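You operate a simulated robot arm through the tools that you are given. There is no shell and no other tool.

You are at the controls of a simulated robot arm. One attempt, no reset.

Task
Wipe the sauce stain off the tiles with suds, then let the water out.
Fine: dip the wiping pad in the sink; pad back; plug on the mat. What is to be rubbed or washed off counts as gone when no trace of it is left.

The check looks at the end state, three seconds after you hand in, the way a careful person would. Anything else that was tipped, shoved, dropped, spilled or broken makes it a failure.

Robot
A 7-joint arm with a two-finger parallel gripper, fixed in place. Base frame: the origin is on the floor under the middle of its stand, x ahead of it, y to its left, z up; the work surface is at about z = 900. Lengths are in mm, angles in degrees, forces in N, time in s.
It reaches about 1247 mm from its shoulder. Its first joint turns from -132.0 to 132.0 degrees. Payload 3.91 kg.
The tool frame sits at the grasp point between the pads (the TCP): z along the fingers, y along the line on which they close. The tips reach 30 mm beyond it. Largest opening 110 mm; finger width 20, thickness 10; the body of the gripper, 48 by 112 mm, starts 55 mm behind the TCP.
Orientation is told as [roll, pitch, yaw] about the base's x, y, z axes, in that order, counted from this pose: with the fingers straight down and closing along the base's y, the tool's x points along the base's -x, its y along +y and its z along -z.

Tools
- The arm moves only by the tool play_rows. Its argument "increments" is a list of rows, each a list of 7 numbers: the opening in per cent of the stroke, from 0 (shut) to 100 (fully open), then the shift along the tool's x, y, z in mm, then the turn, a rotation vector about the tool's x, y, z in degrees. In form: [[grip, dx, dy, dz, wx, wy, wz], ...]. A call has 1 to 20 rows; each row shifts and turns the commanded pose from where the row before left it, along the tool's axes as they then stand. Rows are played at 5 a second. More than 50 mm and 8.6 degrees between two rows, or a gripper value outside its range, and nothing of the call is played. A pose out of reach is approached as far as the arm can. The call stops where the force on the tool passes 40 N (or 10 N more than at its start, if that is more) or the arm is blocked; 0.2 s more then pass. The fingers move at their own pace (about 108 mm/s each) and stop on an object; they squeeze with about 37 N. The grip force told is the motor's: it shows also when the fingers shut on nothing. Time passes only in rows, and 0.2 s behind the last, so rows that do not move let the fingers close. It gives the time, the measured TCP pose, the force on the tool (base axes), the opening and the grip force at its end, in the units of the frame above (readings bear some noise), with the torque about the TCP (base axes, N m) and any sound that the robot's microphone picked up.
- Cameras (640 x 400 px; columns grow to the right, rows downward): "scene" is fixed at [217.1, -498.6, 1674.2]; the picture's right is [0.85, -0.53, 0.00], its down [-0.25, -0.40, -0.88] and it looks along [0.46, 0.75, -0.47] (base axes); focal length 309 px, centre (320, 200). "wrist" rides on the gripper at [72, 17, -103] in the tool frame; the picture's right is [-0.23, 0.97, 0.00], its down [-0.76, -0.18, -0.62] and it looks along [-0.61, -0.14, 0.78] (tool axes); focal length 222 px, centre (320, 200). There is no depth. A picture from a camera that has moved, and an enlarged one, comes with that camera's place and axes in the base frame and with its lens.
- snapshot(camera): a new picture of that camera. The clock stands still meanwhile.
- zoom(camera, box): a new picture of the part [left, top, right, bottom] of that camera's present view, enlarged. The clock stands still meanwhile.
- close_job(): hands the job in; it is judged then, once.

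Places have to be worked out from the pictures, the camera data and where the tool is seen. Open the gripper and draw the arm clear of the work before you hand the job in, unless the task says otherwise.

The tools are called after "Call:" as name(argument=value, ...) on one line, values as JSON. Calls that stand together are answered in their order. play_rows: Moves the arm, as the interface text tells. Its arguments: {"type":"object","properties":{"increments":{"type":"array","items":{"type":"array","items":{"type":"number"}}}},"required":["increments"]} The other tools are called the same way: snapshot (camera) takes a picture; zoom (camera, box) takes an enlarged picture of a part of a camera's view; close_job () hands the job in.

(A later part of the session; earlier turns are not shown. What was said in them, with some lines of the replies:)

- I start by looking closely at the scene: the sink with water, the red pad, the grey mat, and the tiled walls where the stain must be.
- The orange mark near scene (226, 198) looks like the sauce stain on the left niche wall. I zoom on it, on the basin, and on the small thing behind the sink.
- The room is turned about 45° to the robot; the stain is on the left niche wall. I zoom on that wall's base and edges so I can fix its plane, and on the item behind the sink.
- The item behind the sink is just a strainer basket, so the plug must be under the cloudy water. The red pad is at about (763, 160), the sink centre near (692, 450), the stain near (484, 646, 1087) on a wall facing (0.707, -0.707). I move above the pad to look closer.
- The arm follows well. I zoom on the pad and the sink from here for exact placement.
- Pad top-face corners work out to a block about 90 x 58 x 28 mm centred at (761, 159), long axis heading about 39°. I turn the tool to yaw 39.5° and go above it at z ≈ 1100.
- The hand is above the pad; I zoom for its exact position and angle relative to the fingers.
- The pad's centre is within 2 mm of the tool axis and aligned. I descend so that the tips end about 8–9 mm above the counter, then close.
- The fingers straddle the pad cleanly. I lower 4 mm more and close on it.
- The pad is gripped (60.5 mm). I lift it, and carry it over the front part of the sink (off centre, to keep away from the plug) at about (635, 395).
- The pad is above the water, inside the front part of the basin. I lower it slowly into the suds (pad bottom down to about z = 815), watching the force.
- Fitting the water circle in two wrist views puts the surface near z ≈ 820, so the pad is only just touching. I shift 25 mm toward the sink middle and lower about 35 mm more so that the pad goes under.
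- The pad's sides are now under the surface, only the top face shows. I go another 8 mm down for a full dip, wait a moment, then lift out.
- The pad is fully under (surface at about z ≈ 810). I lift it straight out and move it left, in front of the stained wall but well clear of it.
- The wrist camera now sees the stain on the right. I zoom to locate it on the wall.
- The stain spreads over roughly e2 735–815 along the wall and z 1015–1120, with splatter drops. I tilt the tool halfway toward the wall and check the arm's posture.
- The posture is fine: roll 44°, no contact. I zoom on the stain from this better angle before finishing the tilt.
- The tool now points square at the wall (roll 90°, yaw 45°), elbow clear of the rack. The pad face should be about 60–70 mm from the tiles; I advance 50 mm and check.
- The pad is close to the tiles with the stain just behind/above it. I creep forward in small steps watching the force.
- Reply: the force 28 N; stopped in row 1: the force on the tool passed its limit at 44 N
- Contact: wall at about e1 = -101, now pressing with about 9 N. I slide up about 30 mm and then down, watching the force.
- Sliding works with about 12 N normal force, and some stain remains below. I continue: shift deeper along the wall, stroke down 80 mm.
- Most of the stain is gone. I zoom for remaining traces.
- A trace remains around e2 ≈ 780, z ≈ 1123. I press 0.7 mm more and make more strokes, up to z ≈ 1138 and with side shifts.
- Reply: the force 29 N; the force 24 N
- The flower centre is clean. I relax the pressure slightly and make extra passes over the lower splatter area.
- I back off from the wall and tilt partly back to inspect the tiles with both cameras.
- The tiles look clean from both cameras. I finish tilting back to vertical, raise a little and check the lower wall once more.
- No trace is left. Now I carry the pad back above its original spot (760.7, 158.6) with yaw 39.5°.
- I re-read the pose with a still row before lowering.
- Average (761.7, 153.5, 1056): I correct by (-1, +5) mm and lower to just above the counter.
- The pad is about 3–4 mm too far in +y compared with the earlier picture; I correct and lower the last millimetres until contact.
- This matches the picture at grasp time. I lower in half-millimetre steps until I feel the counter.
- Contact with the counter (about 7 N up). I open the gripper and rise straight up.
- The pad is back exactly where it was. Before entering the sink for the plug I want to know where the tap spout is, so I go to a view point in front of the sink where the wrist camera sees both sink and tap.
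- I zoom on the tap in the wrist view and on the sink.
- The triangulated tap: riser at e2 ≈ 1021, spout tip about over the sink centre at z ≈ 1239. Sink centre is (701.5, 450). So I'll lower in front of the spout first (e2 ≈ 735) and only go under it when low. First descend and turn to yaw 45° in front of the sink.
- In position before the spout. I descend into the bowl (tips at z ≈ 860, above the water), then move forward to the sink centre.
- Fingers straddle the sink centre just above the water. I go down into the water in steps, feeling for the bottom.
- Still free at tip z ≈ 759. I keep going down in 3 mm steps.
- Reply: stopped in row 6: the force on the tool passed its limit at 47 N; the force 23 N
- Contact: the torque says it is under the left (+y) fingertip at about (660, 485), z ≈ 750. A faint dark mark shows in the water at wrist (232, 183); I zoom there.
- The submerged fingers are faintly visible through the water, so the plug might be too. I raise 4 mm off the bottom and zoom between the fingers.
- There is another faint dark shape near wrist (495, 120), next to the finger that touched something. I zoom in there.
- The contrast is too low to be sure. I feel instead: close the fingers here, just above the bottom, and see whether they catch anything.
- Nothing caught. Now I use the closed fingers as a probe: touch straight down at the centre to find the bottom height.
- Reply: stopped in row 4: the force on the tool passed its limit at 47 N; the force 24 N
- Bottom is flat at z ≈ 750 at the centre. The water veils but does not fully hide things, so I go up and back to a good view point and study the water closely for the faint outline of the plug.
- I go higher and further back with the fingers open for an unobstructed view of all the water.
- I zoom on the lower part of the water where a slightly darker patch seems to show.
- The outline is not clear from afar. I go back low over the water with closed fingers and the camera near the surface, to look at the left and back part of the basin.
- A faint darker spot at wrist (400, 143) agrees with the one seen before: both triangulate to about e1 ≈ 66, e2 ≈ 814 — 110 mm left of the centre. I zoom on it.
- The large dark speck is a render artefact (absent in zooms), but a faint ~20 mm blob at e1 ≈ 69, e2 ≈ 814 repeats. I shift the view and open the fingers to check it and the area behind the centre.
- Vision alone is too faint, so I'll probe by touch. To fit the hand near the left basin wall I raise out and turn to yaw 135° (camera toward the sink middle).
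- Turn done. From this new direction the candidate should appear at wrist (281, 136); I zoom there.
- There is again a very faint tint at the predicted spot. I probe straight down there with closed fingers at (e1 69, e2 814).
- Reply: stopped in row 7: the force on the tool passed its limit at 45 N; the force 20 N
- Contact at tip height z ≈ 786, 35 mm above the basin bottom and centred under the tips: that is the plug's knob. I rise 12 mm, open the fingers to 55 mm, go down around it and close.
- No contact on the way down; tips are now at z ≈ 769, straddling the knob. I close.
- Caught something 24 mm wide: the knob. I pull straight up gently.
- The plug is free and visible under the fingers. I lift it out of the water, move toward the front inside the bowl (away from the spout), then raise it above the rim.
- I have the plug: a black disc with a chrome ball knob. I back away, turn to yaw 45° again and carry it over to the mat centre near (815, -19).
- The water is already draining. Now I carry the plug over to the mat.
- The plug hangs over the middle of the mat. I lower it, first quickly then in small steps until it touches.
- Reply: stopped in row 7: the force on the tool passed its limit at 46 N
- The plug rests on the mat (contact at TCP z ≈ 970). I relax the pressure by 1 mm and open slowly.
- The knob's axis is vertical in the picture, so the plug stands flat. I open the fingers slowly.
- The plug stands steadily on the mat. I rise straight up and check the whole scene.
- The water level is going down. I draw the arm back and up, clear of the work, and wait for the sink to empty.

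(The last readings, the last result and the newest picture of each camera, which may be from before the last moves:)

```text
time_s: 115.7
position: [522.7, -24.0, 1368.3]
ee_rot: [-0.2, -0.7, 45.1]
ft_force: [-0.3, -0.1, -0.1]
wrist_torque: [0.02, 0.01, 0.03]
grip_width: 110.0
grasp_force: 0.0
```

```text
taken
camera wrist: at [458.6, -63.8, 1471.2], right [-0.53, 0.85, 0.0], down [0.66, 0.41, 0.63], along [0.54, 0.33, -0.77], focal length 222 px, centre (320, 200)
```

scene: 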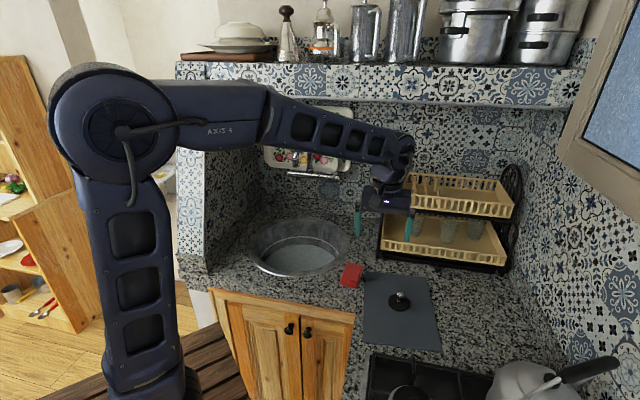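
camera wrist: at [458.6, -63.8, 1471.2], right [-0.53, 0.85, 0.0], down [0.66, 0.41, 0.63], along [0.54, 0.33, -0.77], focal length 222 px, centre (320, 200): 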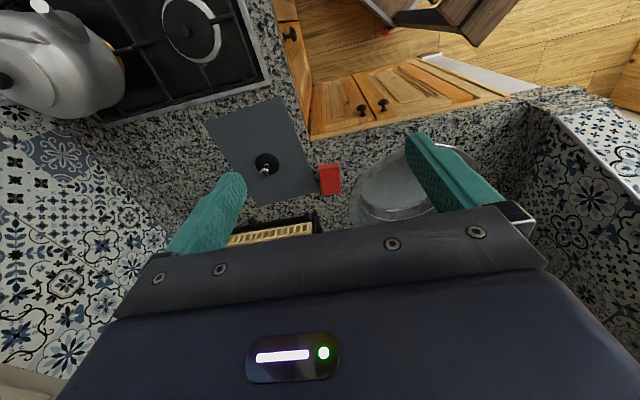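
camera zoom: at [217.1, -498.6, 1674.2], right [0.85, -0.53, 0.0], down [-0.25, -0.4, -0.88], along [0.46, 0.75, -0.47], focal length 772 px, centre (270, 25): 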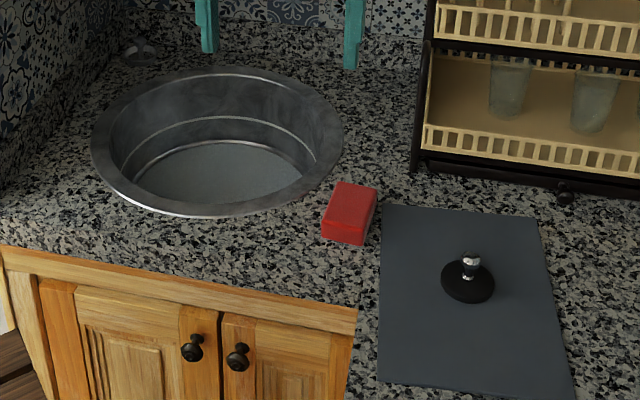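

Still draining; I wait more.

Call:
play_rows(increments=[[100, 0, 0, 0, 0, 0, 0], [100, 0, 0, 0, 0, 0, 0], [100, 0, 0, 0, 0, 0, 0], [100, 0, 0, 0, 0, 0, 0], [100, 0, 0, 0, 0, 0, 0], [100, 0, 0, 0, 0, 0, 0], [100, 0, 0, 0, 0, 0, 0], [100, 0, 0, 0, 0, 0, 0], [100, 0, 0, 0, 0, 0, 0], [100, 0, 0, 0, 0, 0, 0], [100, 0, 0, 0, 0, 0, 0], [100, 0, 0, 0, 0, 0, 0], [100, 0, 0, 0, 0, 0, 0], [100, 0, 0, 0, 0, 0, 0], [100, 0, 0, 0, 0, 0, 0], [100, 0, 0, 0, 0, 0, 0], [100, 0, 0, 0, 0, 0, 0], [100, 0, 0, 0, 0, 0, 0], [100, 0, 0, 0, 0, 0, 0], [100, 0, 0, 0, 0, 0, 0]])

Call:
play_rows(increments=[[100, 0, 0, 0, 0, 0, 0], [100, 0, 0, 0, 0, 0, 0], [100, 0, 0, 0, 0, 0, 0], [100, 0, 0, 0, 0, 0, 0], [100, 0, 0, 0, 0, 0, 0], [100, 0, 0, 0, 0, 0, 0], [100, 0, 0, 0, 0, 0, 0], [100, 0, 0, 0, 0, 0, 0], [100, 0, 0, 0, 0, 0, 0], [100, 0, 0, 0, 0, 0, 0], [100, 0, 0, 0, 0, 0, 0], [100, 0, 0, 0, 0, 0, 0], [100, 0, 0, 0, 0, 0, 0], [100, 0, 0, 0, 0, 0, 0], [100, 0, 0, 0, 0, 0, 0], [100, 0, 0, 0, 0, 0, 0], [100, 0, 0, 0, 0, 0, 0], [100, 0, 0, 0, 0, 0, 0], [100, 0, 0, 0, 0, 0, 0], [100, 0, 0, 0, 0, 0, 0]])

Call:
zoom(camera="scene", box=[230, 190, 450, 350])

Call:
zoom(camera="scene", box=[190, 140, 310, 230])

```text
time_s: 119.8
position: [523.4, -24.8, 1368.4]
ee_rot: [-0.2, -0.7, 45.0]
ft_force: [-0.3, -0.2, 0.9]
wrist_torque: [0.03, 0.01, -0.02]
grip_width: 110.1
grasp_force: 0.1
```

```text
time_s: 124.0
position: [524.3, -23.7, 1368.9]
ee_rot: [-0.1, -0.7, 45.0]
ft_force: [0.2, 0.3, 0.7]
wrist_torque: [0.03, 0.02, -0.01]
grip_width: 110.2
grasp_force: 0.0
```

```text
2.50 times, centred on (340, 270) of scene
camera zoom: at [217.1, -498.6, 1674.2], right [0.85, -0.53, 0.0], down [-0.25, -0.4, -0.88], along [0.46, 0.75, -0.47], focal length 772 px, centre (270, 25)
```

zoom: 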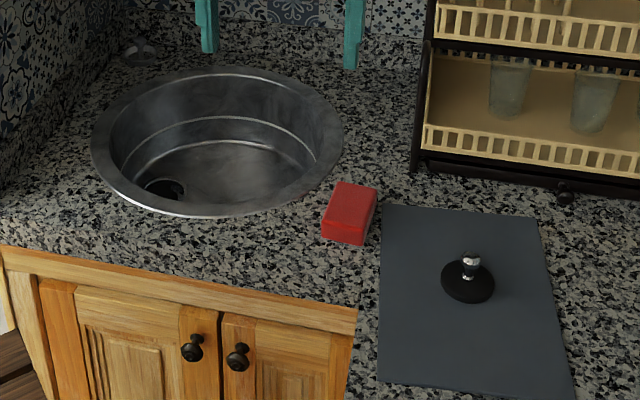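

```text
4.44 times, centred on (250, 185) of scene
camera zoom: at [217.1, -498.6, 1674.2], right [0.85, -0.53, 0.0], down [-0.25, -0.4, -0.88], along [0.46, 0.75, -0.47], focal length 1373 px, centre (631, 267)
```

zoom: 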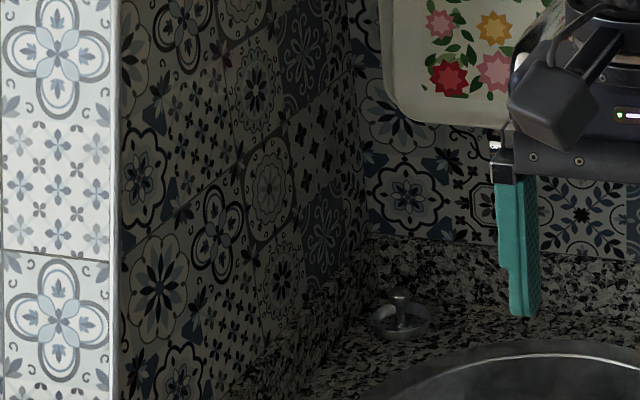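

The sink is empty and the drain open. I check a faint reddish spot higher on the left wall at scene (229, 153), and the whole wall again.

Call:
zoom(camera="scene", box=[205, 130, 255, 175])

Call:
zoom(camera="scene", box=[205, 165, 265, 215])

Call:
zoom(camera="scene", box=[205, 95, 265, 145])

```text
8.89 times, centred on (230, 152) of scene
camera zoom: at [217.1, -498.6, 1674.2], right [0.85, -0.53, 0.0], down [-0.25, -0.4, -0.88], along [0.46, 0.75, -0.47], focal length 2745 px, centre (1120, 622)
```

zoom: 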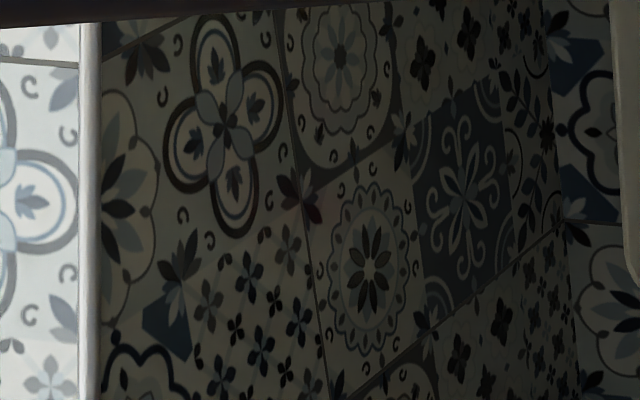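

```text
8.00 times, centred on (235, 190) of scene
camera zoom: at [217.1, -498.6, 1674.2], right [0.85, -0.53, 0.0], down [-0.25, -0.4, -0.88], along [0.46, 0.75, -0.47], focal length 2471 px, centre (1000, 280)
```

zoom: 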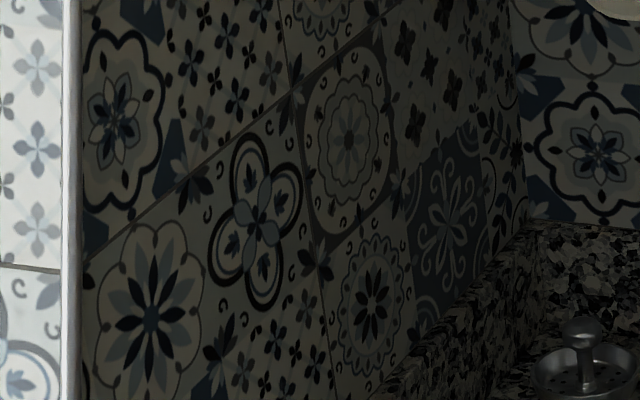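

```text
8.00 times, centred on (235, 120) of scene
camera zoom: at [217.1, -498.6, 1674.2], right [0.85, -0.53, 0.0], down [-0.25, -0.4, -0.88], along [0.46, 0.75, -0.47], focal length 2471 px, centre (1000, 840)
```

zoom: 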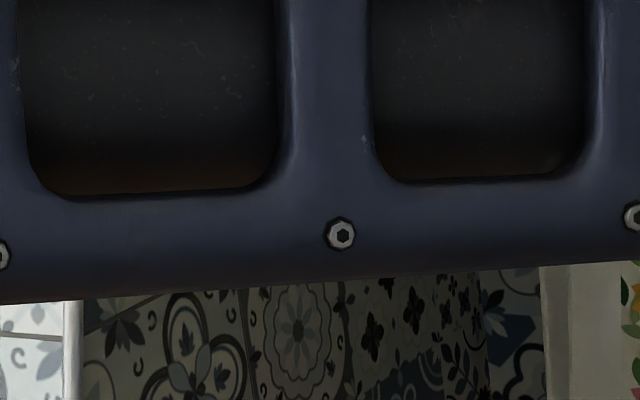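

I look closer at that reddish tint to be sure it is only a reflection.

Call:
zoom(camera="scene", box=[220, 145, 240, 160])

Call:
zoom(camera="scene", box=[215, 180, 245, 205])

Call:
zoom(camera="scene", box=[250, 215, 350, 280])

Call:
zoom(camera="scene", box=[330, 250, 450, 360])

```text
16.00 times, centred on (230, 152) of scene
camera zoom: at [217.1, -498.6, 1674.2], right [0.85, -0.53, 0.0], down [-0.25, -0.4, -0.88], along [0.46, 0.75, -0.47], focal length 4942 px, centre (1760, 960)
```

zoom: 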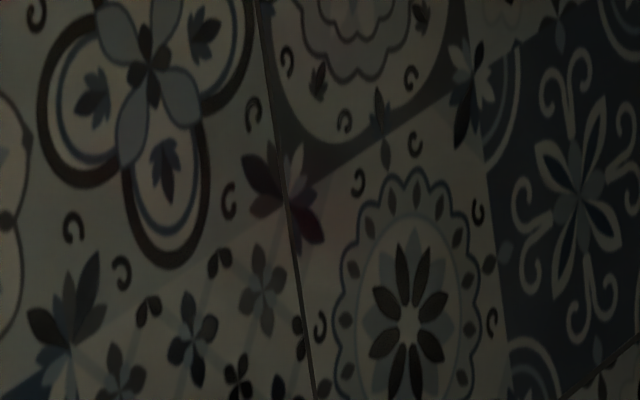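

```text
16.00 times, centred on (230, 192) of scene
camera zoom: at [217.1, -498.6, 1674.2], right [0.85, -0.53, 0.0], down [-0.25, -0.4, -0.88], along [0.46, 0.75, -0.47], focal length 4942 px, centre (1760, 320)
```

zoom: 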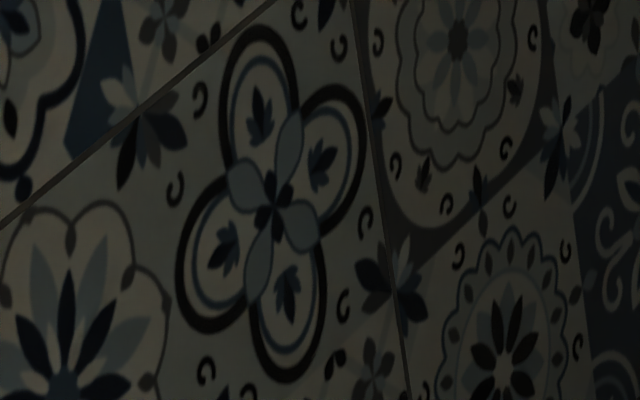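

```text
6.15 times, centred on (300, 248) of scene
camera zoom: at [217.1, -498.6, 1674.2], right [0.85, -0.53, 0.0], down [-0.25, -0.4, -0.88], along [0.46, 0.75, -0.47], focal length 1901 px, centre (443, -92)
```

zoom: 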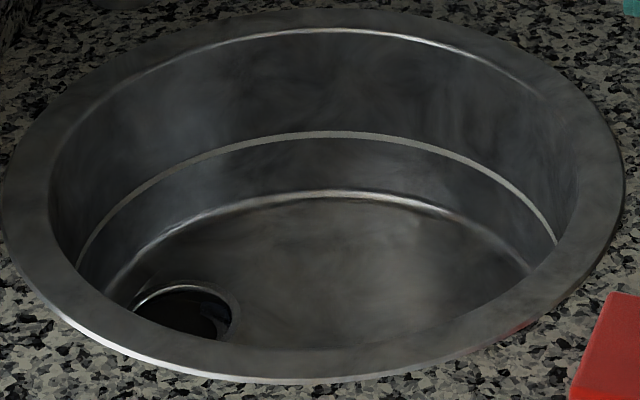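

```text
3.64 times, centred on (390, 305) of scene
camera zoom: at [217.1, -498.6, 1674.2], right [0.85, -0.53, 0.0], down [-0.25, -0.4, -0.88], along [0.46, 0.75, -0.47], focal length 1123 px, centre (66, -182)
```

zoom: 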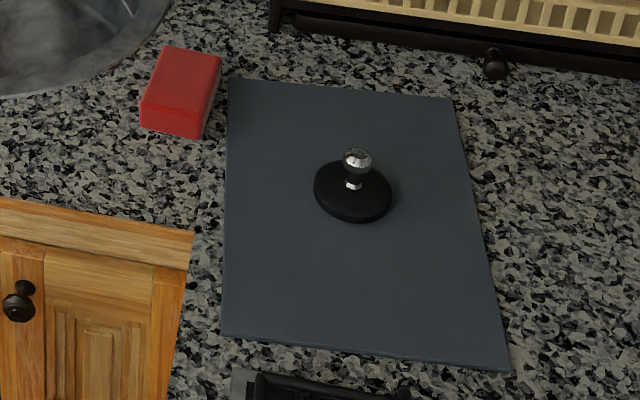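

The sink is empty, plug on mat, pad in place. The reddish tint lies far above the stain area (z ≈ 1270) and is probably the tray's flower mirrored in the glaze; I check it with the wrist camera from another angle.

Call:
play_rows(increments=[[100, 0, 0, -19, 0, 0, 7.5], [100, 0, 0, -19, 0, 0, 7.5], [100, 0, 0, -19, 0, 0, 7.5], [100, 0, 0, -19, 0, 0, 7.5], [100, 0, 0, -19, 0, 0, 7.5], [100, 0, 0, -19, 0, 0, 7.5], [100, 8.2, 30, 0, 0, 0, 0], [100, 8.2, 30, 0, 0, 0, 0], [100, 8.2, 30, 0, 0, 0, 0], [100, 8.2, 30, 0, 0, 0, 0], [100, 8.2, 30, 0, 0, 0, 0], [100, 8.2, 30, 0, 0, 0, 0], [100, 8.2, 30, 0, 0, 0, 0], [100, 8.2, 30, 0, 0, 0, 0], [100, 8.2, 30, 0, 0, 0, 0], [100, 0, 30, 0, 0, 0, 0], [100, 0, 24, 0, 0, 0, 0], [100, 0, 0, 0, 0, 0, 0]])

Call:
snapshot(camera="wrist")

Call:
snapshot(camera="scene")

```text
time_s: 127.8
position: [448.6, 300.4, 1484.8]
ee_rot: [0.4, -0.8, -0.1]
ft_force: [0.3, 0.3, -0.1]
wrist_torque: [0.0, 0.01, 0.01]
grip_width: 110.0
grasp_force: 0.0
```

```text
taken
camera wrist: at [374.8, 317.0, 1587.1], right [0.23, 0.97, 0.01], down [0.75, -0.18, 0.63], along [0.62, -0.14, -0.78], focal length 222 px, centre (320, 200)
```

wrist: 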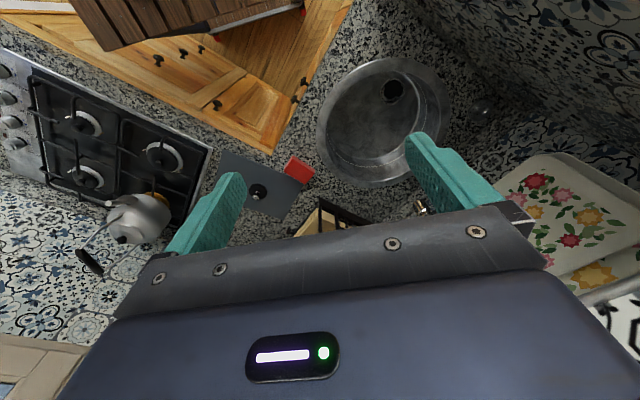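

```text
taken
```

scene: 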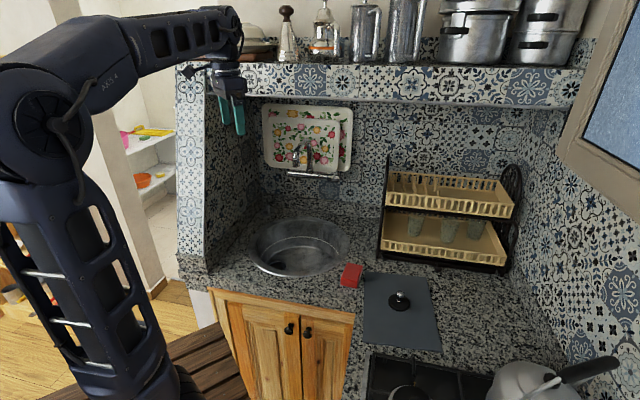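

I zoom on the left wall in this wrist view and on the spot in the scene view.

Call:
zoom(camera="wrist", box=[440, 0, 640, 180])

Call:
zoom(camera="wrist", box=[440, 0, 560, 100])

Call:
zoom(camera="scene", box=[205, 130, 275, 200])

Call:
zoom(camera="wrist", box=[220, 40, 460, 220])

```text
2.22 times, centred on (540, 90) of wrist
camera zoom: at [374.8, 317.0, 1587.1], right [0.23, 0.97, 0.01], down [0.75, -0.18, 0.63], along [0.62, -0.14, -0.78], focal length 494 px, centre (-169, 444)
```

zoom: 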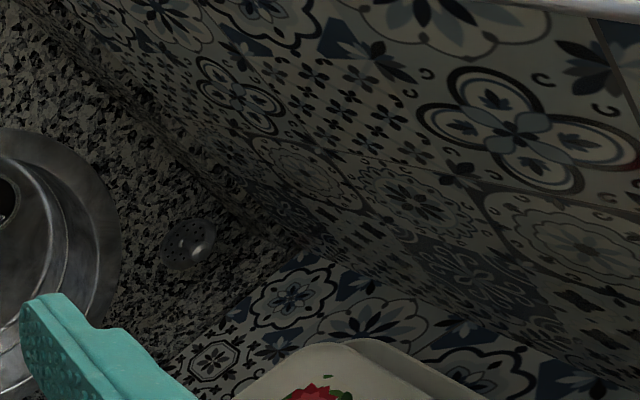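

```text
4.00 times, centred on (500, 50) of wrist
camera zoom: at [374.8, 317.0, 1587.1], right [0.23, 0.97, 0.01], down [0.75, -0.18, 0.63], along [0.62, -0.14, -0.78], focal length 888 px, centre (-400, 800)
```

zoom: 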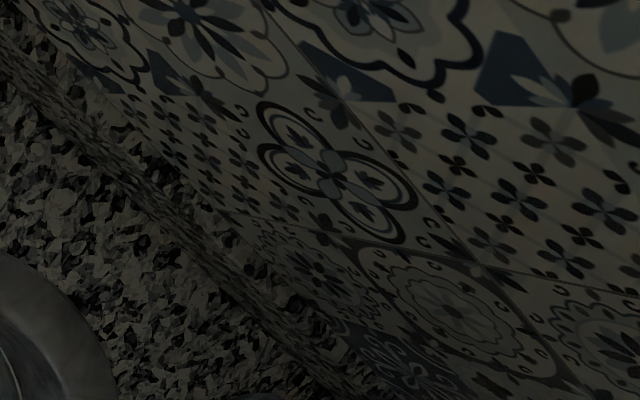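

```text
5.71 times, centred on (240, 165) of scene
camera zoom: at [217.1, -498.6, 1674.2], right [0.85, -0.53, 0.0], down [-0.25, -0.4, -0.88], along [0.46, 0.75, -0.47], focal length 1765 px, centre (777, 400)
```

zoom: 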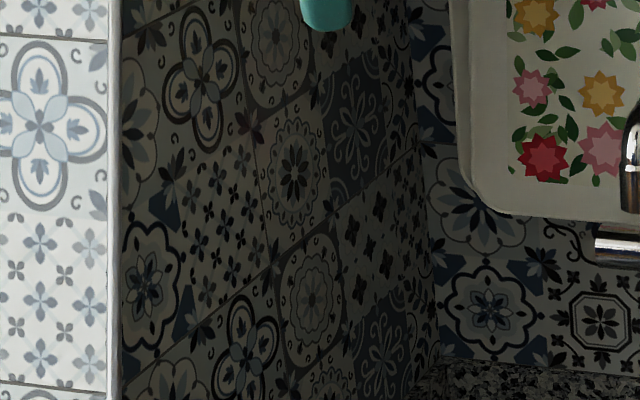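

```text
2.22 times, centred on (340, 130) of wrist
camera zoom: at [374.8, 317.0, 1587.1], right [0.23, 0.97, 0.01], down [0.75, -0.18, 0.63], along [0.62, -0.14, -0.78], focal length 494 px, centre (276, 356)
```

zoom: 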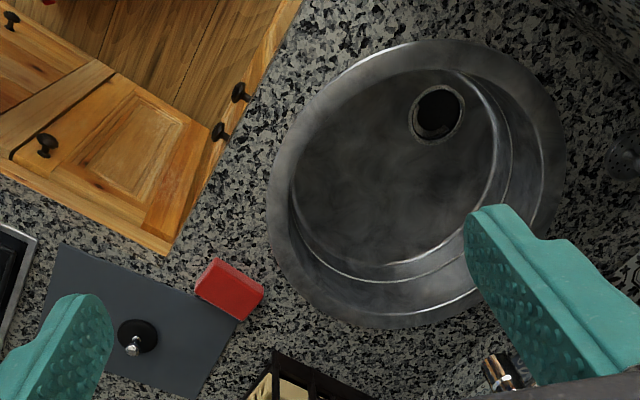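

From here the wall shows no trace, so the tint was only a reflection. The sink is empty with the drain open, the pad is back in place, and the plug stands on the mat. The gripper is open and the arm is clear, so I hand the job in.

Call:
close_job()

```text
The job is handed in.
```

The job is handed in. By the last pictures, everything asked for was done:

- **Stain:** I dipped the pad in the sink and wiped the left niche wall. No trace of sauce shows from either camera. A faint reddish tint high on that wall was gone from a second viewing angle, so I took it for a reflection of the floral tray.
- **Water:** I found the plug's knob by touch, left of the sink's centre under the cloudy water, and pulled it. The sink is empty and the drain is open.
- **Pad and plug:** the pad is back in its original spot and the plug stands on the mat.
- **Arm:** the gripper is open and the arm is drawn up clear of the work.

I saw nothing else moved, tipped or spilled.
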